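You operate a simulated robot arm through the tools that you are given. There is no shell and no other tool. Be economical: measure what you need, move in short steps, check, and stop when the job is done.

The job below is to be done with a simulated robot arm. You get a single attempt, and the scene is never put back.

TASK
Check the orange sensor at +25 on the block: GOOD pad if within one degree, else FAULT pad.
Fine: wait for its reading; switch the block off again.

It is judged by the outcome, as a careful person would: the job done as asked, and still so three seconds after it is handed in. It fails if anything else is knocked over, pushed out of place, dropped, spilled or broken.

THE ROBOT
A 7-joint arm with a two-finger parallel gripper, fixed in place. Base frame: the origin is at the foot of the arm, x ahead of it, y to its left, z up; the work surface is at about z = 0. Units: mm, degrees, N and s.
With the tool pointing down near the work surface it reaches from about 220 to 580 mm from the base axis. Its first joint turns from -66.0 to 66.0 degrees. Payload 2.5 kg.
Tool frame: the origin (TCP) lies between the finger pads and is the grasp point; the fingertips stand 23 mm ahead of it; z points along the fingers, y is the line along which they close. The gripper opens to 94 mm. The fingers are 38 mm wide and 10 mm thick; the gripper's body (54 by 96 mm) begins 39 mm behind the TCP.
Orientation is that of the tool frame in the base frame, as a unit quaternion [x, y, z, w]. With the fingers straight down and closing along the base's y, the tool's x points along the base's -x, its y along +y and its z along -z.

THE INTERFACE
- The arm moves only by the tool move_arm. Its argument "deltas" is text: rows parted by semicolons, each of 7 numbers parted by spaces: the turn, a rotation vector about the tool's x, y, z in units of 120 degrees (1.0 is 120 degrees), then the shift along the tool's x, y, z in units of 400 mm (1.0 is 400 mm), then the finger opening in mm, from 0 to 94. In form: ax ay az tx ty tz jaw; .... A call has 1 to 8 rows; each row is the pose to reach, as a shift and turn from the pose commanded when the call began, along the tool's axes at that moment. A call with a number of a shift or a turn outside -1 to 1 is refused whole. Rows are played at 5 a second. More than 50 mm and 8.6 degrees between two rows, or a gripper value outside its range, and nothing of the call is played. Where a pose cannot be reached the arm comes as near as it can. A force on the tool above 40 N (or 10 N above the force at the start of the call, whichever is more), or a blocked arm, ends the call early, and 0.2 s more pass. The fingers move at their own pace (about 108 mm/s each) and stop on an object; they squeeze with about 20 N. The grip force told is the motor's: it shows also when the fingers shut on nothing. Time passes only in rows, and 0.2 s behind the last, so rows that repeat a pose let the fingers close. The reply holds the time, the measured pose of the TCP, the force on the tool along the base axes, the opening and the grip force, in the units named above and with some noise.
- Cameras (640 x 400 px; columns grow to the right, rows downward): "scene" is fixed at [133.4, -416.2, 555.6]; the picture's right is [0.73, -0.69, 0.00], its down [-0.32, -0.33, -0.89] and it looks along [0.61, 0.64, -0.46] (base axes); focal length 307 px, centre (320, 200). "wrist" rides on the gripper at [86, 16, -74] in the tool frame; the picture's right is [-0.18, 0.98, 0.00], its down [-0.58, -0.11, -0.81] and it looks along [-0.79, -0.15, 0.59] (tool axes); focal length 243 px, centre (320, 200). There is no depth. A picture from a camera that has moved, and an enlarged one, comes with that camera's place and axes in the base frame and with its lens.
- grab_frame(camera): a new picture of that camera. No time passes.
- close_up(camera, box): a new picture of the part [left, top, right, bottom] of that camera's present view, enlarged. No time passes.
- close_job(): hands the job in; it is judged then, once.

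Go step by step. Nothing tells you positions but the pictures and the camera data: compare them with the known pose of the tool, close in by small moves and look again before you grip or let go. The budget is 120 turns and 64 pictures, counting those below and the enlarged ones. Unless the task says otherwise, let go and move clear before handing in, and close with one line.

The tools are called after "Call:" as a command line: name --argument value ..., lists and objects as JSON in quotes. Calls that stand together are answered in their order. move_arm: Moves the arm, as the interface text tells. Its arguments: {"type":"object","properties":{"deltas":{"type":"string"}},"required":["deltas"]} The other tools are called the same way: grab_frame (camera) takes a picture; close_up (camera, box) takes an enlarged picture of a part of a camera's view; close_job () hands the job in.

At the start:

```text
time_s: 0.0
tool_pos: [418.9, 67.6, 351.4]
tool_rot: [0.0, 1.0, 0.0, 0.0]
force: [-0.3, 0.8, -0.1]
grip_width: 94.1
grasp_force: 0.0
```

scene: 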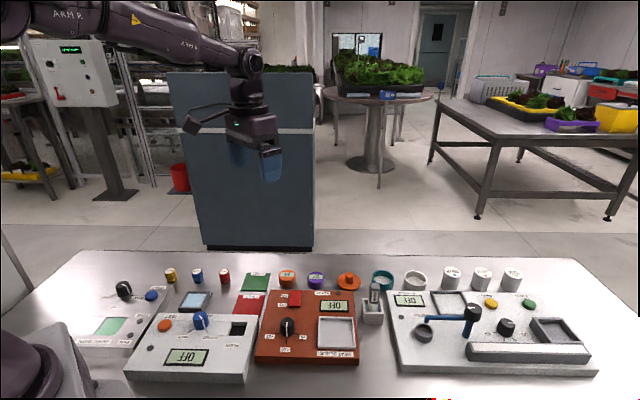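
wrist: 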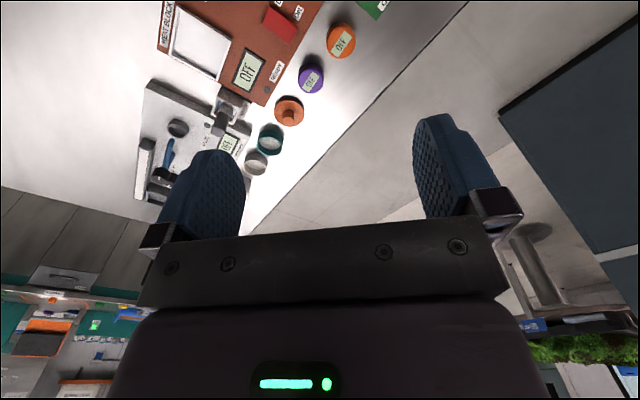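

I see several devices on the bench; the red-brown "heat block" in the middle and round orange sensors behind it. I'll take enlarged views first.

Call:
close_up --camera "scene" --box '[240, 260, 400, 360]'

Call:
close_up --camera "scene" --box '[100, 260, 260, 360]'

Call:
close_up --camera "scene" --box '[380, 260, 600, 390]'

```text
4.00 times, centred on (320, 310) of scene
camera zoom: at [133.4, -416.2, 555.6], right [0.73, -0.69, 0.0], down [-0.32, -0.33, -0.89], along [0.61, 0.64, -0.46], focal length 1229 px, centre (320, -240)
```

zoom: 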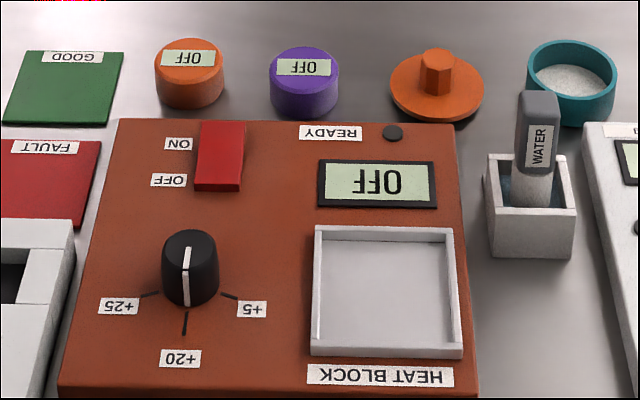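

```text
4.00 times, centred on (180, 310) of scene
camera zoom: at [133.4, -416.2, 555.6], right [0.73, -0.69, 0.0], down [-0.32, -0.33, -0.89], along [0.61, 0.64, -0.46], focal length 1229 px, centre (880, -240)
```

zoom: 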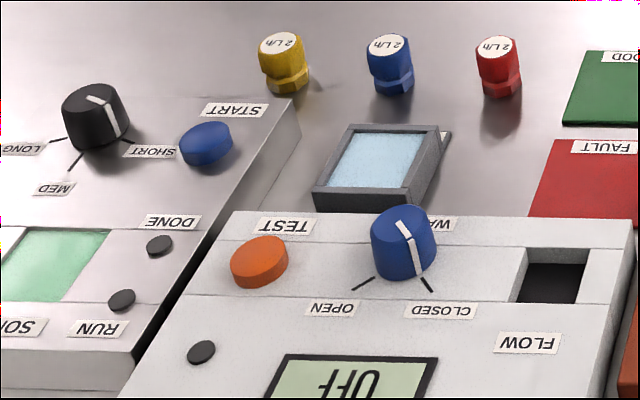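

```text
2.91 times, centred on (490, 325) of scene
camera zoom: at [133.4, -416.2, 555.6], right [0.73, -0.69, 0.0], down [-0.32, -0.33, -0.89], along [0.61, 0.64, -0.46], focal length 894 px, centre (-174, -164)
```

zoom: 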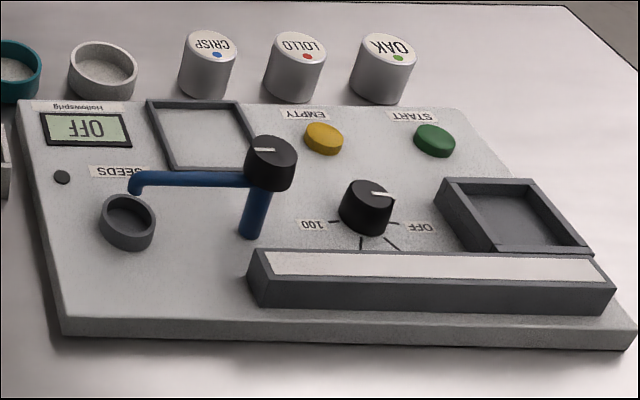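

The heat block sits turned about 45° in the base frame; its knob seems to be at +20, and the switch is OFF. I take finer close-ups for heights, knob pointer and sensor.

Call:
close_up --camera "scene" --box '[245, 310, 325, 370]'

Call:
close_up --camera "scene" --box '[265, 260, 345, 310]'

```text
6.67 times, centred on (285, 340) of scene
camera zoom: at [133.4, -416.2, 555.6], right [0.73, -0.69, 0.0], down [-0.32, -0.33, -0.89], along [0.61, 0.64, -0.46], focal length 2048 px, centre (553, -733)
```

zoom: 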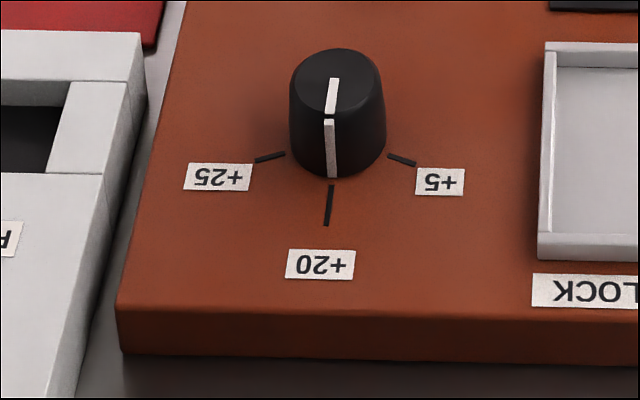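

```text
8.00 times, centred on (305, 285) of scene
camera zoom: at [133.4, -416.2, 555.6], right [0.73, -0.69, 0.0], down [-0.32, -0.33, -0.89], along [0.61, 0.64, -0.46], focal length 2457 px, centre (440, -480)
```

zoom: 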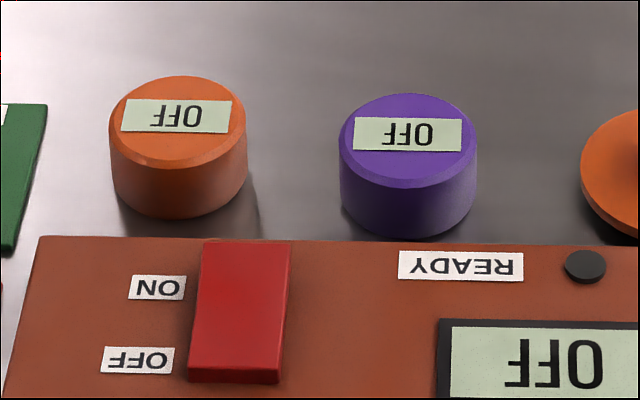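

The block is ~20 mm tall, the knob axis is near (386,-51) with top at z≈46, the pointer is at +20, and the +25 mark is about 71° clockwise. I'll move above the knob, turned +35°, for a wrist check.

Call:
move_arm --deltas "0 0 -0.0486 0.0135 -0.0494 0.0838 60; 0 0 -0.0972 0.027 -0.0988 0.1677 60; 0 0 -0.1458 0.0405 -0.1482 0.2515 60; 0 0 -0.1944 0.054 -0.1976 0.3353 60; 0 0 -0.243 0.0675 -0.247 0.4192 60; 0 0 -0.2917 0.0813 -0.2965 0.503 60; 0 0 -0.2917 0.0813 -0.2965 0.503 60"

Call:
grab_frame --camera "wrist"

Call:
grab_frame --camera "scene"

```text
time_s: 1.6
tool_pos: [386.7, -50.3, 151.3]
tool_rot: [-0.301, 0.954, 0.0, -0.001]
force: [1.2, -0.3, -0.6]
grip_width: 60.2
grasp_force: 0.0
```

```text
56 pictures are left
camera wrist: at [307.5, -87.0, 227.6], right [-0.41, 0.91, 0.0], down [0.54, 0.25, 0.81], along [0.73, 0.33, -0.59], focal length 243 px, centre (320, 200)
```

wrist: 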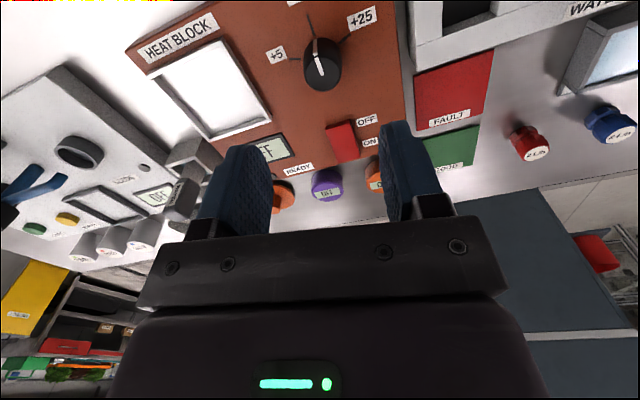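

```text
55 pictures are left
```

scene: 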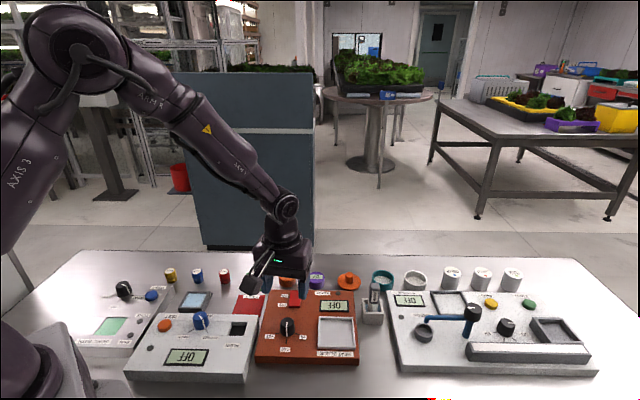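

The wrist view confirms the knob at about (385,-51). I go down around it and close.

Call:
move_arm --deltas "0 0 0 0.0045 0.001 0.09 60; 0 0 0 0.0045 0.001 0.18 60; 0 0 0 0.0045 0.001 0.2575 60; 0 0 0 0.0045 0.001 0.2575 60; 0 0 0 0.0045 0.001 0.2575 25; 0 0 0 0.0045 0.001 0.2575 25"

Call:
grab_frame --camera "wrist"

```text
time_s: 3.0
tool_pos: [384.6, -50.3, 47.5]
tool_rot: [-0.301, 0.954, 0.001, -0.001]
force: [-2.8, 4.5, -3.8]
grip_width: 29.1
grasp_force: 44.7
```

```text
54 pictures are left
camera wrist: at [304.7, -86.8, 123.8], right [-0.41, 0.91, 0.0], down [0.54, 0.24, 0.81], along [0.73, 0.33, -0.59], focal length 243 px, centre (320, 200)
```

wrist: 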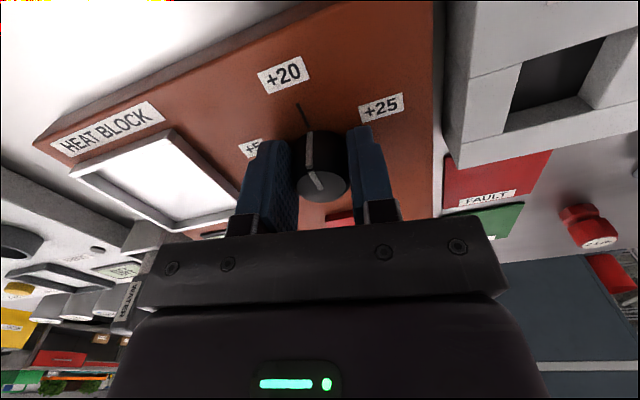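

Knob gripped at 29 mm. Turn clockwise, in 8° rows, then look.

Call:
move_arm --deltas "0 0 0.066 0.0045 0.001 0.2575 25; 0 0 0.132 0.0045 0.001 0.2575 25; 0 0 0.198 0.0045 0.001 0.2575 25; 0 0 0.264 0.0045 0.001 0.2575 25; 0 0 0.33 0.0045 0.001 0.2575 25; 0 0 0.396 0.0045 0.001 0.2575 25; 0 0 0.462 0.0045 0.001 0.2575 25; 0 0 0.528 0.0045 0.001 0.2575 25"

```text
refused: row 1 steps farther than a row can; nothing moved
```

The shifts are from the present pose, so they should be zero now.

Call:
move_arm --deltas "0 0 0.066 0 0 0 25; 0 0 0.132 0 0 0 25; 0 0 0.198 0 0 0 25; 0 0 0.264 0 0 0 25; 0 0 0.33 0 0 0 25; 0 0 0.396 0 0 0 25; 0 0 0.462 0 0 0 25; 0 0 0.528 0 0 0 25"

Call:
grab_frame --camera "wrist"

Call:
close_up --camera "scene" --box '[245, 310, 325, 370]'

```text
time_s: 4.8
tool_pos: [383.6, -47.4, 46.9]
tool_rot: [0.244, 0.97, 0.004, -0.002]
force: [-10.1, 26.2, -10.7]
grip_width: 28.9
grasp_force: 44.7
```

```text
53 pictures are left
camera wrist: at [316.3, 7.7, 124.4], right [0.63, 0.78, 0.0], down [0.46, -0.38, 0.8], along [0.63, -0.5, -0.6], focal length 243 px, centre (320, 200)
```

wrist: 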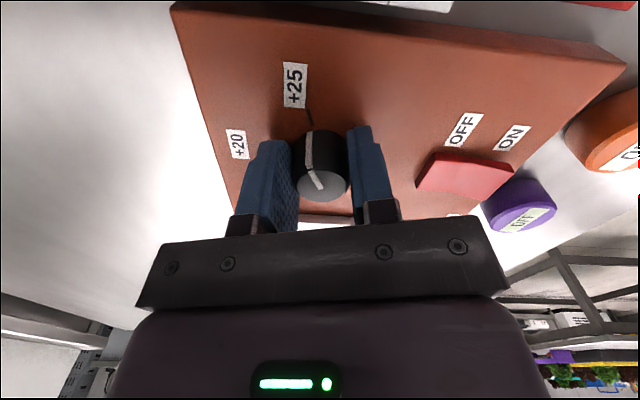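

```text
6.67 times, centred on (285, 340) of scene
camera zoom: at [133.4, -416.2, 555.5], right [0.73, -0.69, 0.0], down [-0.32, -0.33, -0.89], along [0.61, 0.64, -0.46], focal length 2048 px, centre (553, -733)
```

zoom: 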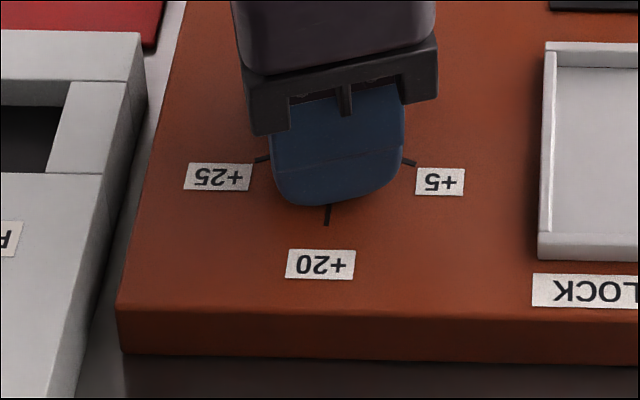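

The pointer is nearly on +25; the last few degrees remain. I turn the rest, easing 3 mm sideways to relieve the side force.

Call:
move_arm --deltas "0 0 0.0 0.0035 0.0066 0 25; 0 0 0.035 0.0035 0.0066 0 25; 0 0 0.06 0.0035 0.0066 0 25; 0 0 0.06 0.0035 0.0066 0 25"

Call:
close_up --camera "wrist" --box '[220, 50, 420, 220]'

```text
time_s: 5.8
tool_pos: [384.2, -46.3, 46.6]
tool_rot: [0.305, 0.952, 0.001, -0.002]
force: [-10.0, 15.5, -13.0]
grip_width: 29.0
grasp_force: 45.4
```

```text
2.35 times, centred on (320, 135) of wrist
camera zoom: at [324.1, 16.7, 124.2], right [0.72, 0.69, 0.0], down [0.41, -0.43, 0.8], along [0.56, -0.58, -0.59], focal length 571 px, centre (320, 353)
```

zoom: 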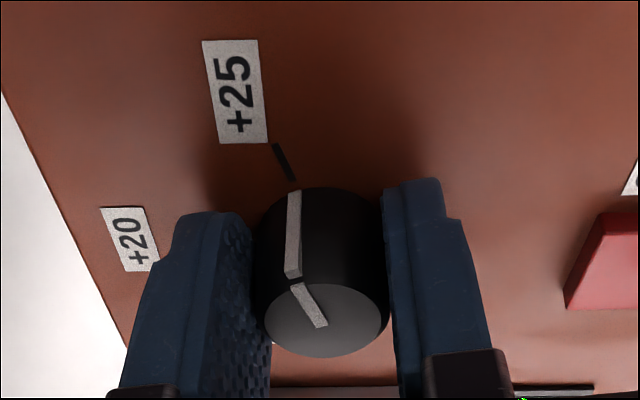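

Turned about 70.5° in total. I release, rise and check the pointer.

Call:
move_arm --deltas "0 0 0 0 0 0 60; 0 0 0 0 0 0 60; 0 0 0 0 0 -0.1 60; 0 0 0 0 0 -0.2 60; 0 0 0 0 0 -0.3 60; 0 0 0 0 0 -0.3 60"

Call:
grab_frame --camera "wrist"

Call:
close_up --camera "scene" --box '[245, 310, 325, 370]'

```text
time_s: 7.2
tool_pos: [386.4, -47.7, 167.2]
tool_rot: [0.306, 0.952, 0.0, 0.0]
force: [0.1, -0.3, 0.5]
grip_width: 60.1
grasp_force: 0.1
```

```text
50 pictures are left
camera wrist: at [325.4, 15.7, 244.7], right [0.72, 0.69, 0.0], down [0.41, -0.43, 0.81], along [0.56, -0.58, -0.59], focal length 243 px, centre (320, 200)
```

wrist: 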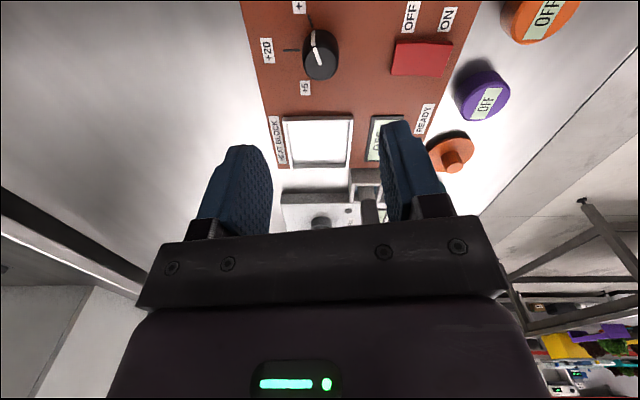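

```text
6.67 times, centred on (285, 340) of scene
camera zoom: at [133.4, -416.2, 555.6], right [0.73, -0.69, 0.0], down [-0.32, -0.33, -0.89], along [0.61, 0.64, -0.46], focal length 2048 px, centre (553, -733)
```

zoom: 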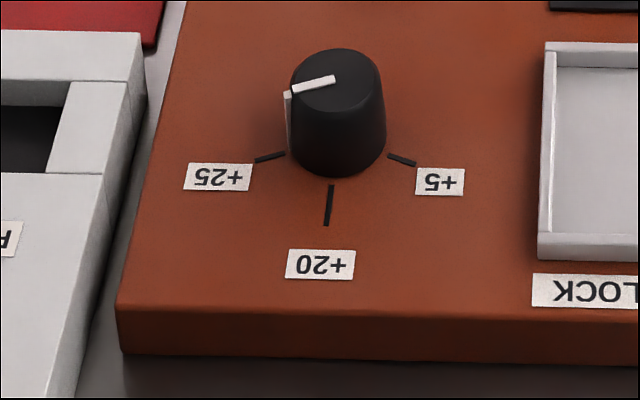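

The knob is on +25. Next the rocker switch: I look at which end is raised.

Call:
close_up --camera "wrist" --box '[370, 0, 480, 80]'

Call:
close_up --camera "scene" --box '[276, 284, 316, 314]'

```text
5.00 times, centred on (425, 40) of wrist
camera zoom: at [325.4, 15.7, 244.7], right [0.72, 0.69, 0.0], down [0.41, -0.43, 0.81], along [0.56, -0.58, -0.59], focal length 1213 px, centre (-205, 1000)
```

zoom: 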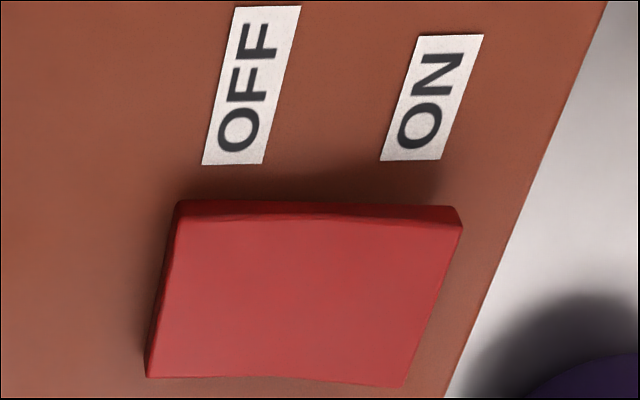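

```text
13.33 times, centred on (296, 299) of scene
camera zoom: at [133.4, -416.2, 555.6], right [0.73, -0.69, 0.0], down [-0.32, -0.33, -0.89], along [0.61, 0.64, -0.46], focal length 4095 px, centre (640, -1120)
```

zoom: 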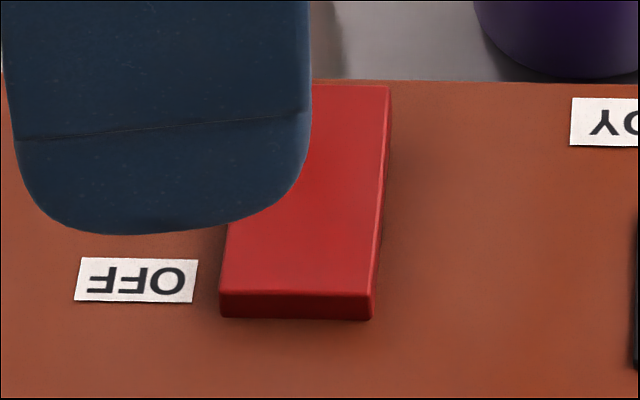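

The ON end of the rocker is the raised one, near (468,20). I go above it with closed fingers, thin side along the rocker.

Call:
move_arm --deltas "0 0 0.02 -0.016 0.06 0.048 0; 0 0 0.04 -0.0325 0.121 0.096 0; 0 0 0.06 -0.049 0.182 0.144 0; 0 0 0.07 -0.065 0.2425 0.1925 0; 0 0 0.07 -0.065 0.2425 0.1925 0"

Call:
grab_frame --camera "wrist"

Call:
close_up --camera "scene" --box '[250, 250, 350, 320]'

```text
time_s: 8.4
tool_pos: [462.2, 16.6, 91.3]
tool_rot: [0.374, 0.927, 0.0, 0.0]
force: [-0.2, -0.6, -0.1]
grip_width: 0.0
grasp_force: 19.8
```

```text
46 pictures are left
camera wrist: at [411.5, 87.6, 168.1], right [0.82, 0.58, 0.0], down [0.34, -0.48, 0.81], along [0.47, -0.66, -0.59], focal length 243 px, centre (320, 200)
```

wrist: 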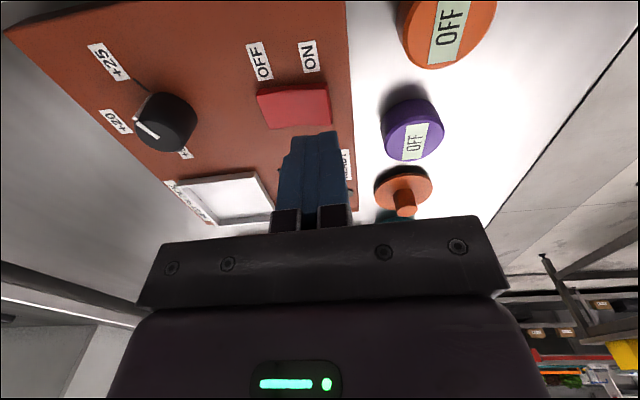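

```text
5.71 times, centred on (300, 285) of scene
camera zoom: at [133.4, -416.2, 555.6], right [0.73, -0.69, 0.0], down [-0.32, -0.33, -0.89], along [0.61, 0.64, -0.46], focal length 1755 px, centre (434, -286)
```

zoom: 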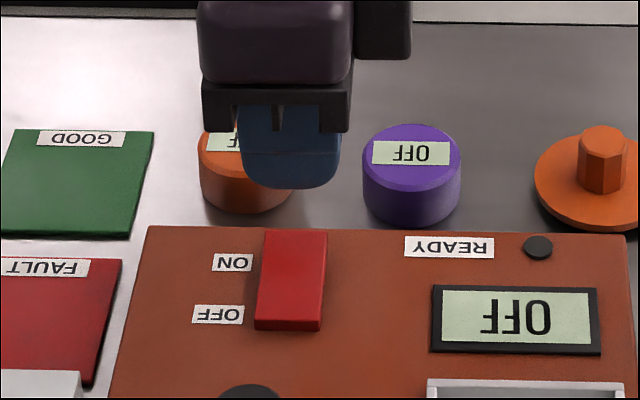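

The position over the ON end is right. I press down gently in small steps.

Call:
move_arm --deltas "0 0 0 0 0 0.04 0; 0 0 0 0 0 0.08 0; 0 0 0 0 0 0.09 0; 0 0 0 0 0 0.097 0; 0 0 0 0 0 0.104 0; 0 0 0 0 0 0.104 0"

Call:
close_up --camera "scene" --box '[250, 250, 350, 320]'

```text
time_s: 9.6
tool_pos: [461.6, 15.1, 53.6]
tool_rot: [0.375, 0.927, 0.0, -0.001]
force: [-2.7, 0.4, 7.0]
grip_width: 0.0
grasp_force: 19.4
stopped in row 5: the force on the tool passed its limit (the readings are from after the stop); the commanded pose is now the measured one
```

```text
5.71 times, centred on (300, 285) of scene
camera zoom: at [133.3, -416.2, 555.6], right [0.73, -0.69, 0.0], down [-0.32, -0.33, -0.89], along [0.61, 0.64, -0.46], focal length 1755 px, centre (434, -286)
```

zoom: 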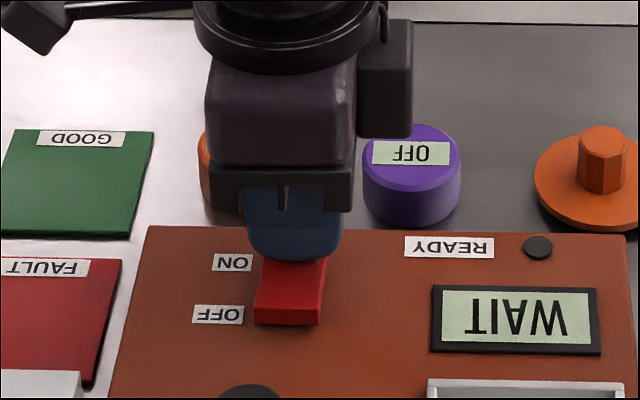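

The block is on and shows WAIT. While it warms, I lift and swing over to the orange sensor, around (490,83).

Call:
move_arm --deltas "0 0 0 0 0 -0.1 0; 0 0 -0.07 0.01 0.02 -0.166 30; 0 0 -0.14 0.02 0.05 -0.166 60; 0 0 -0.21 0.03 0.08 -0.166 60; 0 0 -0.28 0.04 0.11 -0.166 60; 0 0 -0.35 0.05 0.14 -0.166 60; 0 0 -0.42 0.0666 0.17 -0.166 60; 0 0 -0.42 0.0666 0.17 -0.166 60"

Call:
move_arm --deltas "0 0 -0.07 0 0 0 64; 0 0 -0.14 0 0 0 64; 0 0 -0.21 0 0 0 64; 0 0 -0.28 0 0 0 64; 0 0 -0.297 0 0 0 64; 0 0 -0.297 0 0 0 64"

Call:
grab_frame --camera "wrist"

Call:
close_up --camera "scene" --box '[250, 250, 370, 340]'

```text
time_s: 11.4
tool_pos: [489.2, 82.5, 120.3]
tool_rot: [-0.058, 0.998, 0.001, -0.001]
force: [0.2, 0.1, -0.7]
grip_width: 60.1
grasp_force: 0.2
```

```text
time_s: 12.8
tool_pos: [490.7, 82.8, 118.8]
tool_rot: [-0.359, 0.933, 0.0, -0.001]
force: [0.7, 0.5, -0.9]
grip_width: 63.9
grasp_force: 0.1
```

```text
43 pictures are left
camera wrist: at [416.1, 37.0, 195.8], right [-0.52, 0.85, 0.0], down [0.51, 0.31, 0.81], along [0.69, 0.42, -0.59], focal length 243 px, centre (320, 200)
```

wrist: 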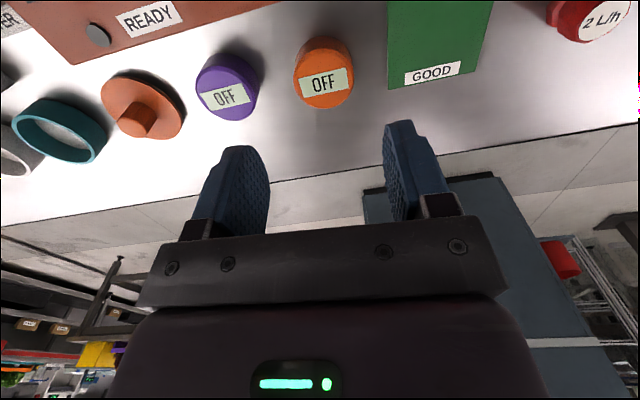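

```text
4.44 times, centred on (310, 295) of scene
camera zoom: at [133.4, -416.2, 555.6], right [0.73, -0.69, 0.0], down [-0.32, -0.33, -0.89], along [0.61, 0.64, -0.46], focal length 1365 px, centre (364, -222)
```

zoom: 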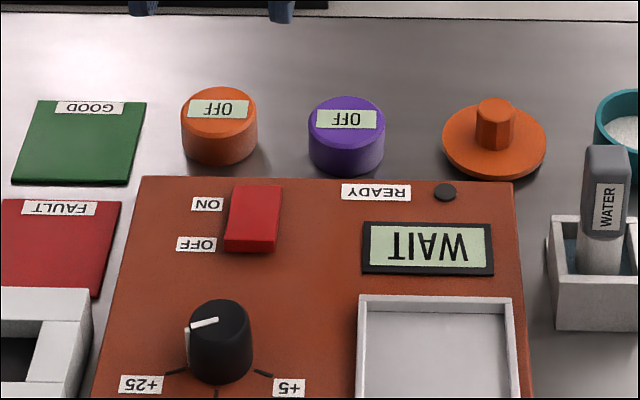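

The sensor lies at about (490,84.5) per both cameras. I descend so the tips overlap its upper half and stop open for a check.

Call:
move_arm --deltas "0 0 0 -0.0015 0.0043 0.09 64; 0 0 0 -0.0015 0.0043 0.17 64; 0 0 0 -0.0015 0.0043 0.2095 64; 0 0 0 -0.0015 0.0043 0.2095 64"

Call:
grab_frame --camera "wrist"

Call:
close_up --camera "scene" --box '[250, 250, 330, 310]'

```text
time_s: 13.8
tool_pos: [488.9, 83.7, 36.2]
tool_rot: [-0.358, 0.934, 0.001, -0.001]
force: [-0.5, 0.3, -0.3]
grip_width: 63.8
grasp_force: 0.1
```

```text
41 pictures are left
camera wrist: at [414.7, 38.9, 112.0], right [-0.52, 0.85, 0.0], down [0.51, 0.31, 0.81], along [0.69, 0.42, -0.59], focal length 243 px, centre (320, 200)
```

wrist: 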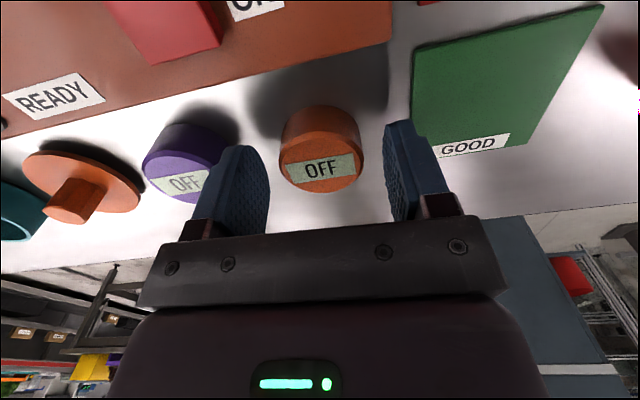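

```text
6.67 times, centred on (290, 280) of scene
camera zoom: at [133.4, -416.2, 555.6], right [0.73, -0.69, 0.0], down [-0.32, -0.33, -0.89], along [0.61, 0.64, -0.46], focal length 2048 px, centre (520, -333)
```

zoom: 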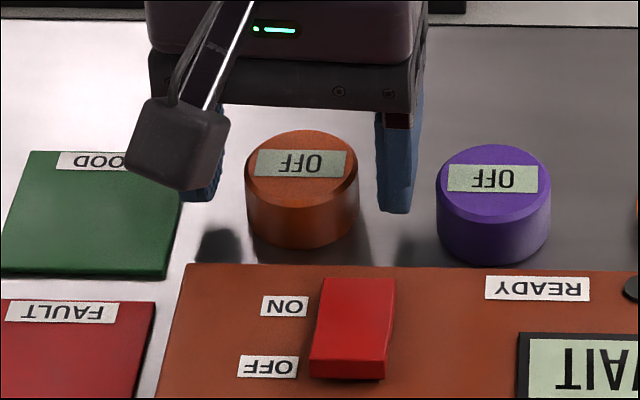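

Well centred. I nudge 2 mm forward, close, then lift slightly.

Call:
move_arm --deltas "0 0 0 -0.005 0.001 0.003 64; 0 0 0 -0.005 0.001 0.003 38; 0 0 0 -0.005 0.001 0.003 38; 0 0 0 -0.005 0.001 0.003 38; 0 0 0 -0.005 0.001 -0.1 38; 0 0 0 -0.005 0.001 -0.16 38; 0 0 0 -0.005 0.001 -0.16 38"

Call:
close_up --camera "scene" --box '[240, 240, 400, 360]'

Call:
close_up --camera "wrist" --box '[200, 60, 440, 230]'

```text
time_s: 15.4
tool_pos: [490.3, 86.8, 101.1]
tool_rot: [-0.359, 0.933, 0.001, -0.001]
force: [0.0, 0.5, -0.4]
grip_width: 42.6
grasp_force: 20.8
```

```text
3.33 times, centred on (320, 300) of scene
camera zoom: at [133.4, -416.2, 555.6], right [0.73, -0.69, 0.0], down [-0.32, -0.33, -0.89], along [0.61, 0.64, -0.46], focal length 1024 px, centre (320, -133)
```

zoom: 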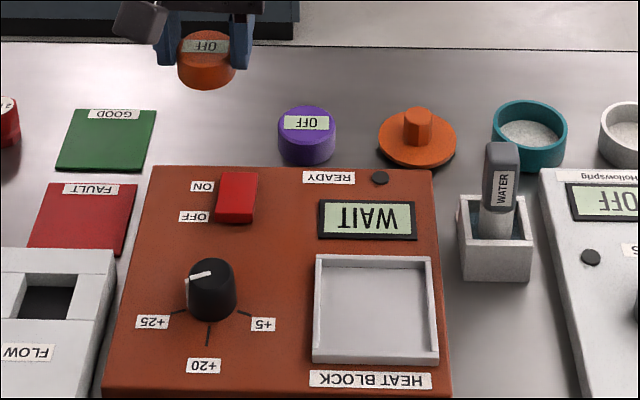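

```text
2.35 times, centred on (320, 145) of wrist
camera zoom: at [416.1, 40.9, 176.0], right [-0.52, 0.85, 0.0], down [0.51, 0.31, 0.81], along [0.69, 0.42, -0.59], focal length 571 px, centre (320, 329)
```

zoom: 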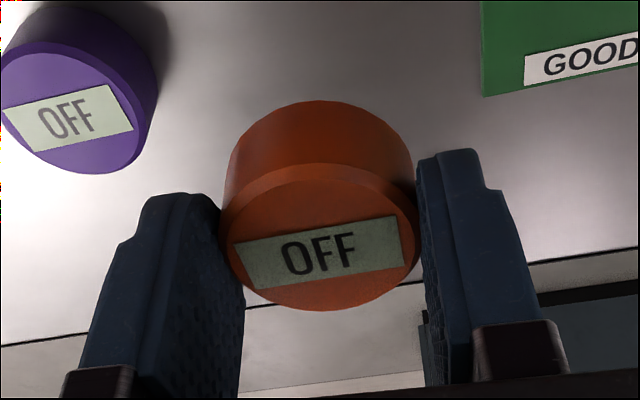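

Sensor is held securely. The well centre computes to about (452.5,-128); I carry the sensor above it.

Call:
move_arm --deltas "0 0 0 0.078 -0.061 -0.02 38; 0 0 0 0.156 -0.122 -0.02 38; 0 0 0 0.234 -0.183 -0.02 38; 0 0 0 0.312 -0.244 -0.02 38; 0 0 0 0.39 -0.305 -0.02 38; 0 0 0 0.43 -0.335 -0.02 38; 0 0 0 0.43 -0.335 -0.02 38"

Call:
grab_frame --camera "wrist"

Call:
close_up --camera "scene" --box '[240, 240, 400, 360]'

```text
time_s: 17.0
tool_pos: [452.0, -128.3, 108.1]
tool_rot: [-0.359, 0.933, 0.001, 0.0]
force: [0.4, 0.9, -0.4]
grip_width: 42.7
grasp_force: 20.0
```

```text
37 pictures are left
camera wrist: at [379.0, -173.9, 185.0], right [-0.52, 0.85, 0.0], down [0.51, 0.31, 0.81], along [0.69, 0.42, -0.59], focal length 243 px, centre (320, 200)
```

wrist: 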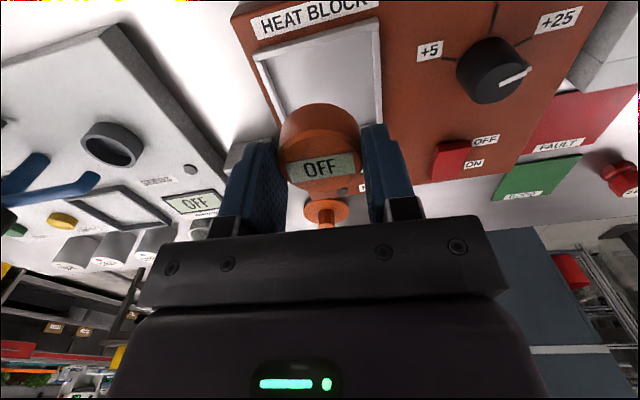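

```text
3.33 times, centred on (320, 300) of scene
camera zoom: at [133.3, -416.2, 555.6], right [0.73, -0.69, 0.0], down [-0.32, -0.33, -0.89], along [0.61, 0.64, -0.46], focal length 1024 px, centre (320, -133)
```

zoom: 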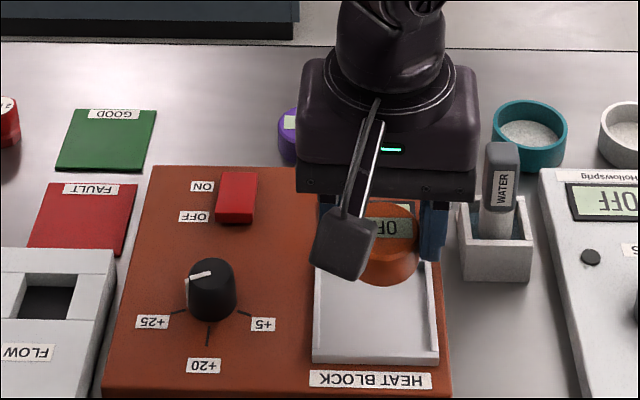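

I check the well against the held sensor at higher zoom.

Call:
close_up --camera "wrist" --box '[220, 0, 420, 200]'

```text
2.00 times, centred on (320, 100) of wrist
camera zoom: at [379.0, -173.9, 185.0], right [-0.52, 0.85, 0.0], down [0.51, 0.31, 0.81], along [0.69, 0.42, -0.59], focal length 485 px, centre (320, 400)
```

zoom: 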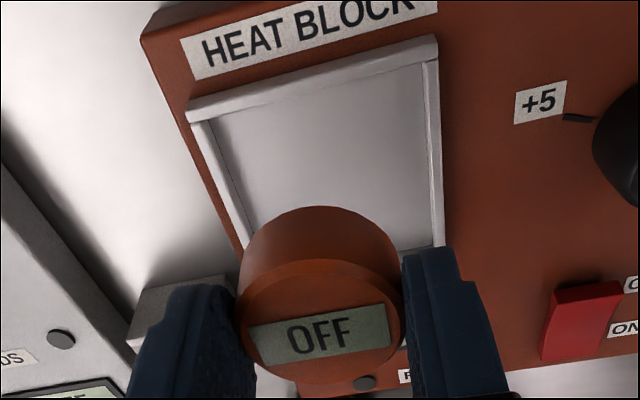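

Refined well centre: about (457,-123.5). I shift 7 mm forward and lower to contact.

Call:
move_arm --deltas "0 0 0 -0.0173 0 0 38; 0 0 0 -0.0173 0 0.08 38; 0 0 0 -0.0173 0 0.115 38; 0 0 0 -0.0173 0 0.122 38; 0 0 0 -0.0173 0 0.126 38; 0 0 0 -0.0173 0 0.129 38; 0 0 0 -0.0173 0 0.131 38"

Call:
grab_frame --camera "wrist"

Call:
close_up --camera "scene" --box '[280, 270, 380, 360]'

```text
time_s: 18.6
tool_pos: [458.6, -124.5, 55.8]
tool_rot: [-0.36, 0.933, 0.0, 0.0]
force: [-3.9, 2.0, 12.4]
grip_width: 42.5
grasp_force: 19.9
```

```text
34 pictures are left
camera wrist: at [384.4, -169.6, 132.6], right [-0.52, 0.85, 0.0], down [0.5, 0.31, 0.81], along [0.69, 0.42, -0.59], focal length 243 px, centre (320, 200)
```

wrist: 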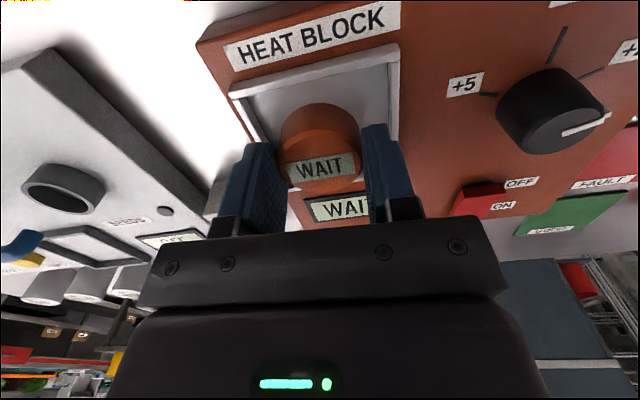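

```text
4.44 times, centred on (330, 315) of scene
camera zoom: at [133.3, -416.1, 555.6], right [0.73, -0.69, 0.0], down [-0.32, -0.33, -0.89], along [0.61, 0.64, -0.46], focal length 1365 px, centre (276, -311)
```

zoom: 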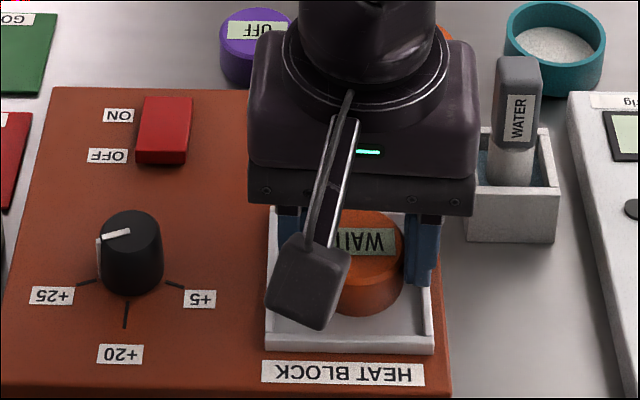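

The sensor is down in the well and shows WAIT. I release, rise, and wait.

Call:
move_arm --deltas "0 0 0 0 0 -0.003 56; 0 0 0 0 0 -0.003 56; 0 0 0 0 0 -0.06 60; 0 0 0 0 0 -0.16 60; 0 0 0 0 0 -0.26 60; 0 0 0 0 0 -0.26 60; 0 0 0 0 0 -0.26 60; 0 0 0 0 0 -0.26 60"

Call:
grab_frame --camera "wrist"

```text
time_s: 20.4
tool_pos: [457.6, -124.0, 159.1]
tool_rot: [-0.359, 0.933, 0.001, 0.0]
force: [-0.6, 0.2, -0.9]
grip_width: 59.9
grasp_force: 0.0
```

```text
32 pictures are left
camera wrist: at [383.2, -170.0, 235.2], right [-0.52, 0.85, 0.0], down [0.51, 0.31, 0.81], along [0.69, 0.42, -0.59], focal length 243 px, centre (320, 200)
```

wrist: 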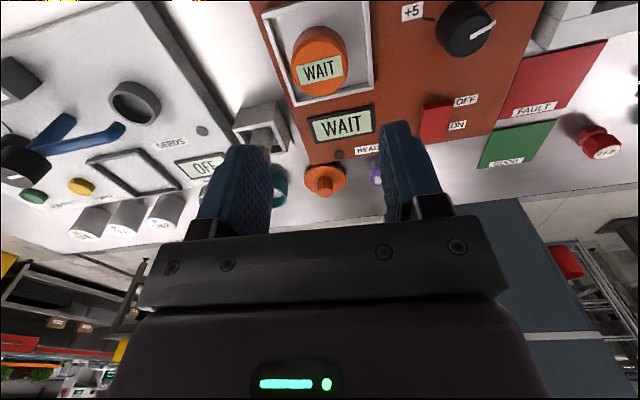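

Sensor and block both show WAIT; the sensor sits flat in the well. I wait.

Call:
move_arm --deltas "0 0 0 0 0 0 60; 0 0 0 0 0 0 60; 0 0 0 0 0 0 60; 0 0 0 0 0 0 60; 0 0 0 0 0 0 60; 0 0 0 0 0 0 60; 0 0 0 0 0 0 60; 0 0 0 0 0 0 60"

Call:
move_arm --deltas "0 0 0 0 0 0 60; 0 0 0 0 0 0 60; 0 0 0 0 0 0 60; 0 0 0 0 0 0 60; 0 0 0 0 0 0 60; 0 0 0 0 0 0 60; 0 0 0 0 0 0 60; 0 0 0 0 0 0 60"

Call:
move_arm --deltas "0 0 0 0 0 0 60; 0 0 0 0 0 0 60; 0 0 0 0 0 0 60; 0 0 0 0 0 0 60; 0 0 0 0 0 0 60; 0 0 0 0 0 0 60; 0 0 0 0 0 0 60; 0 0 0 0 0 0 60"

Call:
close_up --camera "wrist" --box '[240, 0, 400, 200]'

```text
time_s: 22.2
tool_pos: [457.6, -124.2, 158.4]
tool_rot: [-0.359, 0.934, 0.0, 0.0]
force: [-0.6, -0.1, 0.0]
grip_width: 59.9
grasp_force: 0.1
```

```text
time_s: 24.0
tool_pos: [457.6, -124.9, 159.4]
tool_rot: [-0.36, 0.933, 0.001, 0.0]
force: [0.4, 0.0, 0.3]
grip_width: 60.1
grasp_force: 0.0
```

```text
time_s: 25.8
tool_pos: [458.3, -125.1, 159.8]
tool_rot: [-0.359, 0.933, 0.001, 0.0]
force: [0.5, 0.3, 0.5]
grip_width: 59.9
grasp_force: 0.1
```

```text
2.00 times, centred on (320, 100) of wrist
camera zoom: at [383.2, -170.0, 235.1], right [-0.52, 0.85, 0.0], down [0.51, 0.31, 0.81], along [0.69, 0.42, -0.59], focal length 485 px, centre (320, 400)
```

zoom: 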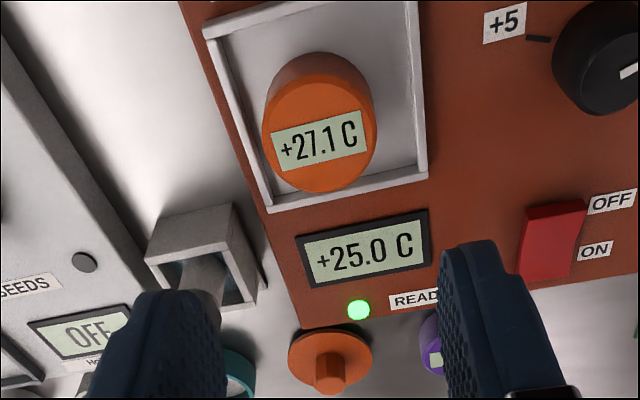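

The block reads +25.0 and is READY, and the sensor reads +27.1. I check that the reading is settled.

Call:
move_arm --deltas "0 0 0 0 0 0 60; 0 0 0 0 0 0 60; 0 0 0 0 0 0 60; 0 0 0 0 0 0 60; 0 0 0 0 0 0 60; 0 0 0 0 0 0 60; 0 0 0 0 0 0 60; 0 0 0 0 0 0 60"

Call:
move_arm --deltas "0 0 0 0 0 0 60; 0 0 0 0 0 0 60; 0 0 0 0 0 0 60; 0 0 0 0 0 0 60; 0 0 0 0 0 0 60; 0 0 0 0 0 0 60; 0 0 0 0 0 0 60; 0 0 0 0 0 0 60"

Call:
close_up --camera "wrist" --box '[240, 0, 400, 200]'

```text
time_s: 27.6
tool_pos: [457.1, -123.8, 159.4]
tool_rot: [-0.359, 0.933, 0.001, -0.001]
force: [0.7, -0.2, 0.4]
grip_width: 60.3
grasp_force: 0.0
```

```text
time_s: 29.4
tool_pos: [457.2, -124.6, 159.4]
tool_rot: [-0.36, 0.933, 0.0, 0.001]
force: [0.1, 0.8, 0.9]
grip_width: 60.0
grasp_force: 0.1
```

```text
2.00 times, centred on (320, 100) of wrist
camera zoom: at [383.2, -170.0, 235.1], right [-0.52, 0.85, 0.0], down [0.51, 0.31, 0.81], along [0.69, 0.42, -0.59], focal length 485 px, centre (320, 400)
```

zoom: 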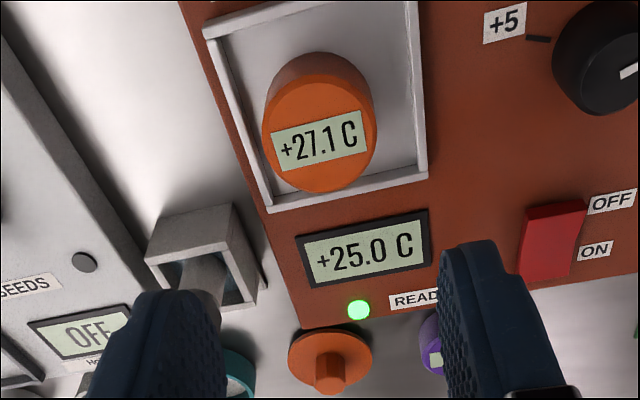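

Steady at +27.1, which is 2.1° off, so it goes to FAULT. I go back down and grip the sensor.

Call:
move_arm --deltas "0 0 0 0 0 0.1 58; 0 0 0 0 0 0.2 58; 0 0 0 0 0 0.257 58; 0 0 0 0 0 0.257 38; 0 0 0 0 0 0.257 38; 0 0 0 0 0 0.257 38; 0 0 0 0 0 0.18 38; 0 0 0 0 0 0.11 38"

Call:
grab_frame --camera "wrist"

Call:
close_up --camera "scene" --box '[200, 255, 320, 345]'

```text
time_s: 31.2
tool_pos: [458.3, -124.4, 115.9]
tool_rot: [-0.359, 0.934, 0.0, -0.001]
force: [-0.2, 0.0, -0.2]
grip_width: 42.3
grasp_force: 19.5
```

```text
29 pictures are left
camera wrist: at [383.4, -169.9, 192.0], right [-0.52, 0.85, 0.0], down [0.51, 0.31, 0.81], along [0.69, 0.42, -0.59], focal length 243 px, centre (320, 200)
```

wrist: 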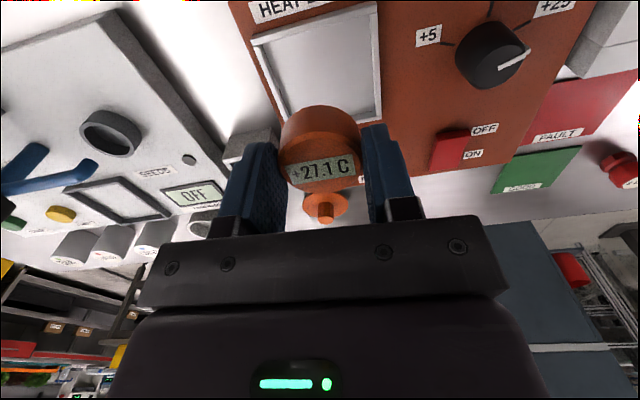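

```text
4.44 times, centred on (260, 300) of scene
camera zoom: at [133.4, -416.2, 555.6], right [0.73, -0.69, 0.0], down [-0.32, -0.33, -0.89], along [0.61, 0.64, -0.46], focal length 1365 px, centre (587, -244)
```

zoom: 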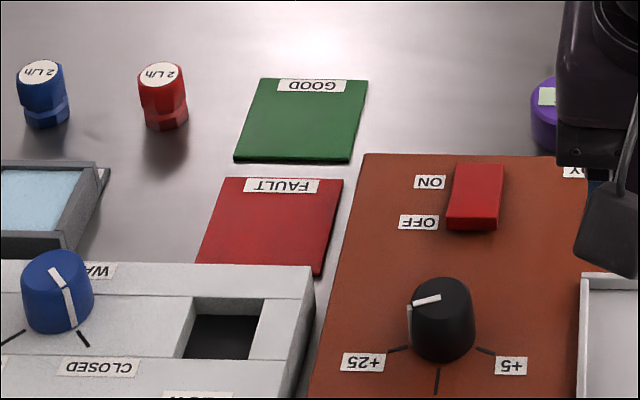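

Sensor held; the FAULT pad is centred near (372,82). I carry it there while turning so the fingers close along the clear direction (about −45°).

Call:
move_arm --deltas "0 0 0.066 -0.024 0.066 0 38; 0 0 0.132 -0.048 0.132 0 38; 0 0 0.198 -0.072 0.198 0 38; 0 0 0.264 -0.096 0.264 0 38; 0 0 0.33 -0.12 0.33 0 38; 0 0 0.396 -0.144 0.396 0 38; 0 0 0.462 -0.168 0.462 0 38; 0 0 0.528 -0.1925 0.528 0 38"

Call:
move_arm --deltas "0 0 0.066 0 0 0 38; 0 0 0.132 0 0 0 38; 0 0 0.197 0 0 0 38; 0 0 0.197 0 0 0 38"

Call:
grab_frame --camera "wrist"

Call:
grab_frame --camera "scene"

```text
time_s: 33.0
tool_pos: [373.3, 83.7, 114.6]
tool_rot: [0.187, 0.982, 0.001, -0.001]
force: [-0.1, 0.4, -1.2]
grip_width: 42.4
grasp_force: 19.8
```

```text
time_s: 34.0
tool_pos: [374.1, 84.8, 114.4]
tool_rot: [0.383, 0.924, 0.0, -0.002]
force: [0.0, 0.4, -0.8]
grip_width: 42.3
grasp_force: 19.8
```

```text
27 pictures are left
camera wrist: at [324.6, 157.4, 191.9], right [0.83, 0.56, 0.0], down [0.34, -0.49, 0.81], along [0.45, -0.67, -0.59], focal length 243 px, centre (320, 200)
```

wrist: 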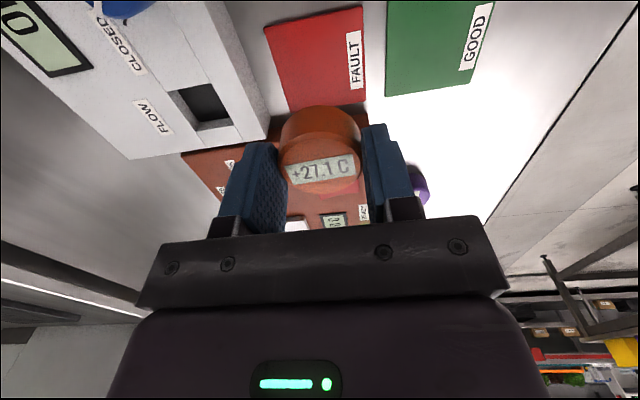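

```text
26 pictures are left
```

scene: 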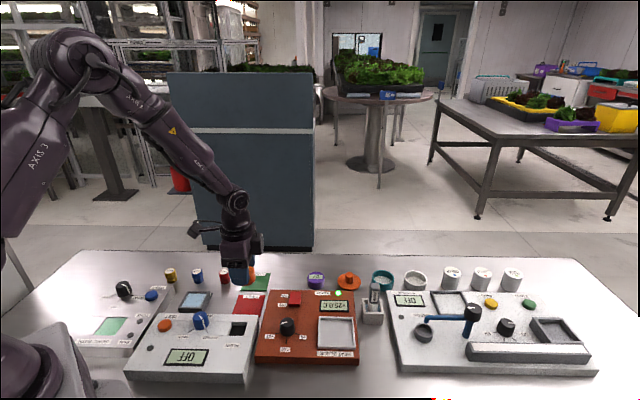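

The pad centre checks out at (373.7,84), right under the sensor. I lower to contact.

Call:
move_arm --deltas "0 0 0 0 0 0.09 38; 0 0 0 0 0 0.16 38; 0 0 0 0 0 0.185 38; 0 0 0 0 0 0.19 38; 0 0 0 0 0 0.194 38; 0 0 0 0 0 0.197 38"

Call:
grab_frame --camera "wrist"

Call:
close_up --camera "scene" --box '[180, 225, 320, 330]'

```text
time_s: 35.4
tool_pos: [373.7, 85.1, 36.1]
tool_rot: [0.382, 0.924, 0.0, -0.001]
force: [-3.5, -0.7, 7.7]
grip_width: 42.4
grasp_force: 19.5
```

```text
25 pictures are left
camera wrist: at [324.7, 157.6, 113.8], right [0.82, 0.57, 0.0], down [0.34, -0.49, 0.81], along [0.46, -0.66, -0.59], focal length 243 px, centre (320, 200)
```

wrist: 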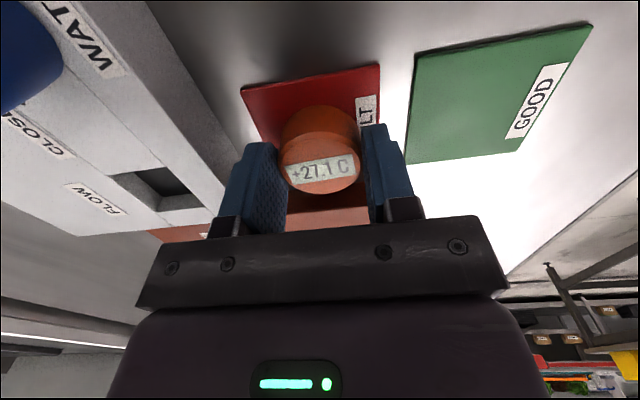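

```text
3.81 times, centred on (250, 278) of scene
camera zoom: at [133.3, -416.2, 555.6], right [0.73, -0.69, 0.0], down [-0.32, -0.33, -0.89], along [0.61, 0.64, -0.46], focal length 1170 px, centre (587, -95)
```

zoom: 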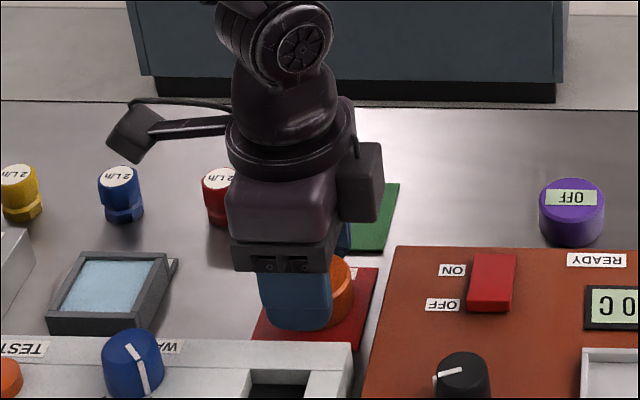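

The sensor touches the FAULT pad, well within it. I release and rise, closing the fingers once high.

Call:
move_arm --deltas "0 0 0 0 0 -0.002 54; 0 0 0 0 0 -0.002 56; 0 0 0 0 0 -0.06 56; 0 0 0 0 0 -0.15 56; 0 0 0 0 0 -0.2 0; 0 0 0 0 0 -0.2 0; 0 0 0 0 0 -0.2 0"

Call:
grab_frame --camera "wrist"

```text
time_s: 37.0
tool_pos: [373.5, 85.0, 117.1]
tool_rot: [0.382, 0.924, 0.0, -0.001]
force: [-0.3, 0.4, -0.2]
grip_width: 0.0
grasp_force: 19.8
```

```text
23 pictures are left
camera wrist: at [324.5, 157.4, 194.2], right [0.82, 0.57, 0.0], down [0.34, -0.49, 0.81], along [0.46, -0.66, -0.59], focal length 243 px, centre (320, 200)
```

wrist: 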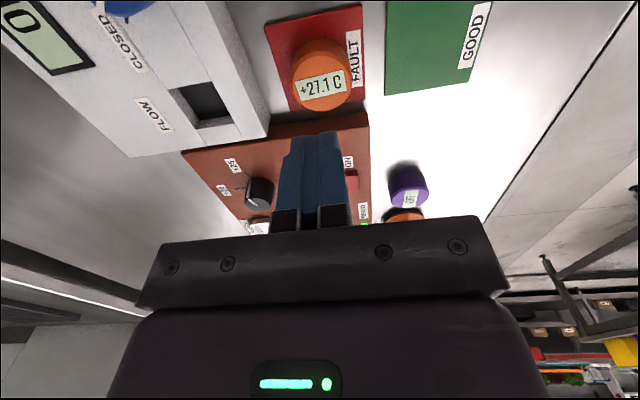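

The sensor sits squarely on FAULT. Now I move over the OFF end of the rocker, around (441,-7).

Call:
move_arm --deltas "0 0 0 -0.1 -0.015 0 0; 0 0 0 -0.2 -0.03 0 0; 0 0 0 -0.282 -0.0433 0.03 0; 0 0 0 -0.282 -0.0433 0.065 0; 0 0 0 -0.282 -0.0433 0.065 0"

Call:
grab_frame --camera "wrist"

Call:
close_up --camera "scene" --box '[230, 250, 350, 340]'

```text
time_s: 38.2
tool_pos: [440.6, -6.7, 89.9]
tool_rot: [0.381, 0.924, 0.0, -0.001]
force: [-0.2, 0.5, 0.6]
grip_width: 0.0
grasp_force: 19.7
```

```text
22 pictures are left
camera wrist: at [392.5, 65.6, 166.7], right [0.82, 0.57, 0.0], down [0.34, -0.49, 0.81], along [0.46, -0.66, -0.59], focal length 243 px, centre (320, 200)
```

wrist: 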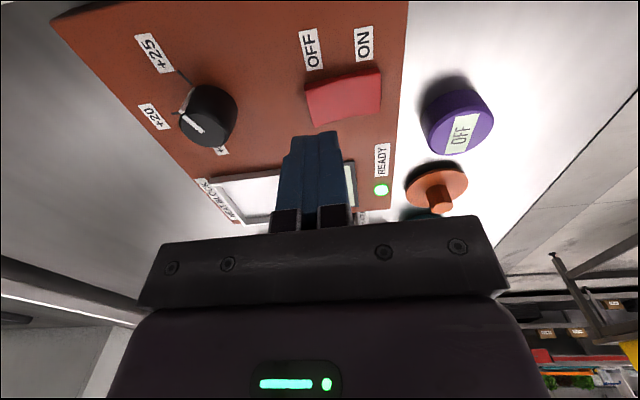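

```text
4.44 times, centred on (290, 295) of scene
camera zoom: at [133.4, -416.2, 555.6], right [0.73, -0.69, 0.0], down [-0.32, -0.33, -0.89], along [0.61, 0.64, -0.46], focal length 1365 px, centre (453, -222)
```

zoom: 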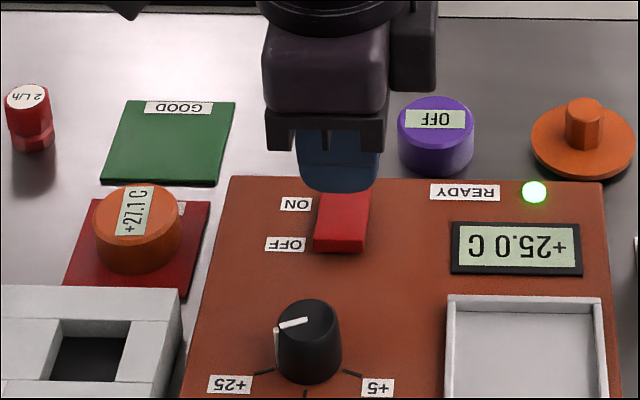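

Positioned over the OFF end; I press down in small steps.

Call:
move_arm --deltas "0 0 0 0 0 0.04 0; 0 0 0 0 0 0.08 0; 0 0 0 0 0 0.09 0; 0 0 0 0 0 0.097 0; 0 0 0 0 0 0.104 0; 0 0 0 0 0 0.104 0"

Call:
close_up --camera "scene" --box '[230, 250, 350, 340]'

```text
time_s: 39.3
tool_pos: [440.7, -6.8, 55.3]
tool_rot: [0.382, 0.924, 0.0, -0.002]
force: [-3.2, -0.9, 7.9]
grip_width: 0.2
grasp_force: 20.0
stopped in row 5: the force on the tool passed its limit (the readings are from after the stop); the commanded pose is now the measured one
```

```text
4.44 times, centred on (290, 295) of scene
camera zoom: at [133.3, -416.2, 555.6], right [0.73, -0.69, 0.0], down [-0.32, -0.33, -0.89], along [0.61, 0.64, -0.46], focal length 1365 px, centre (453, -222)
```

zoom: 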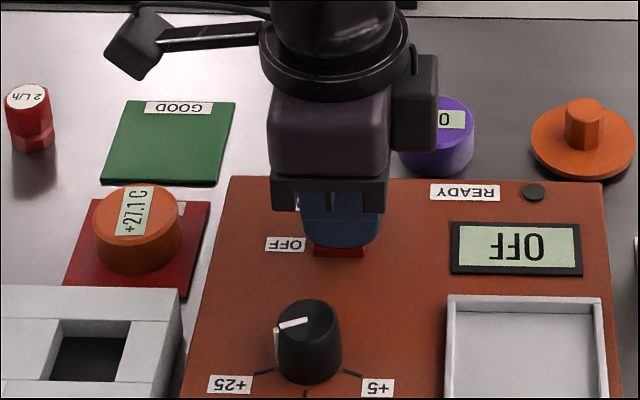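

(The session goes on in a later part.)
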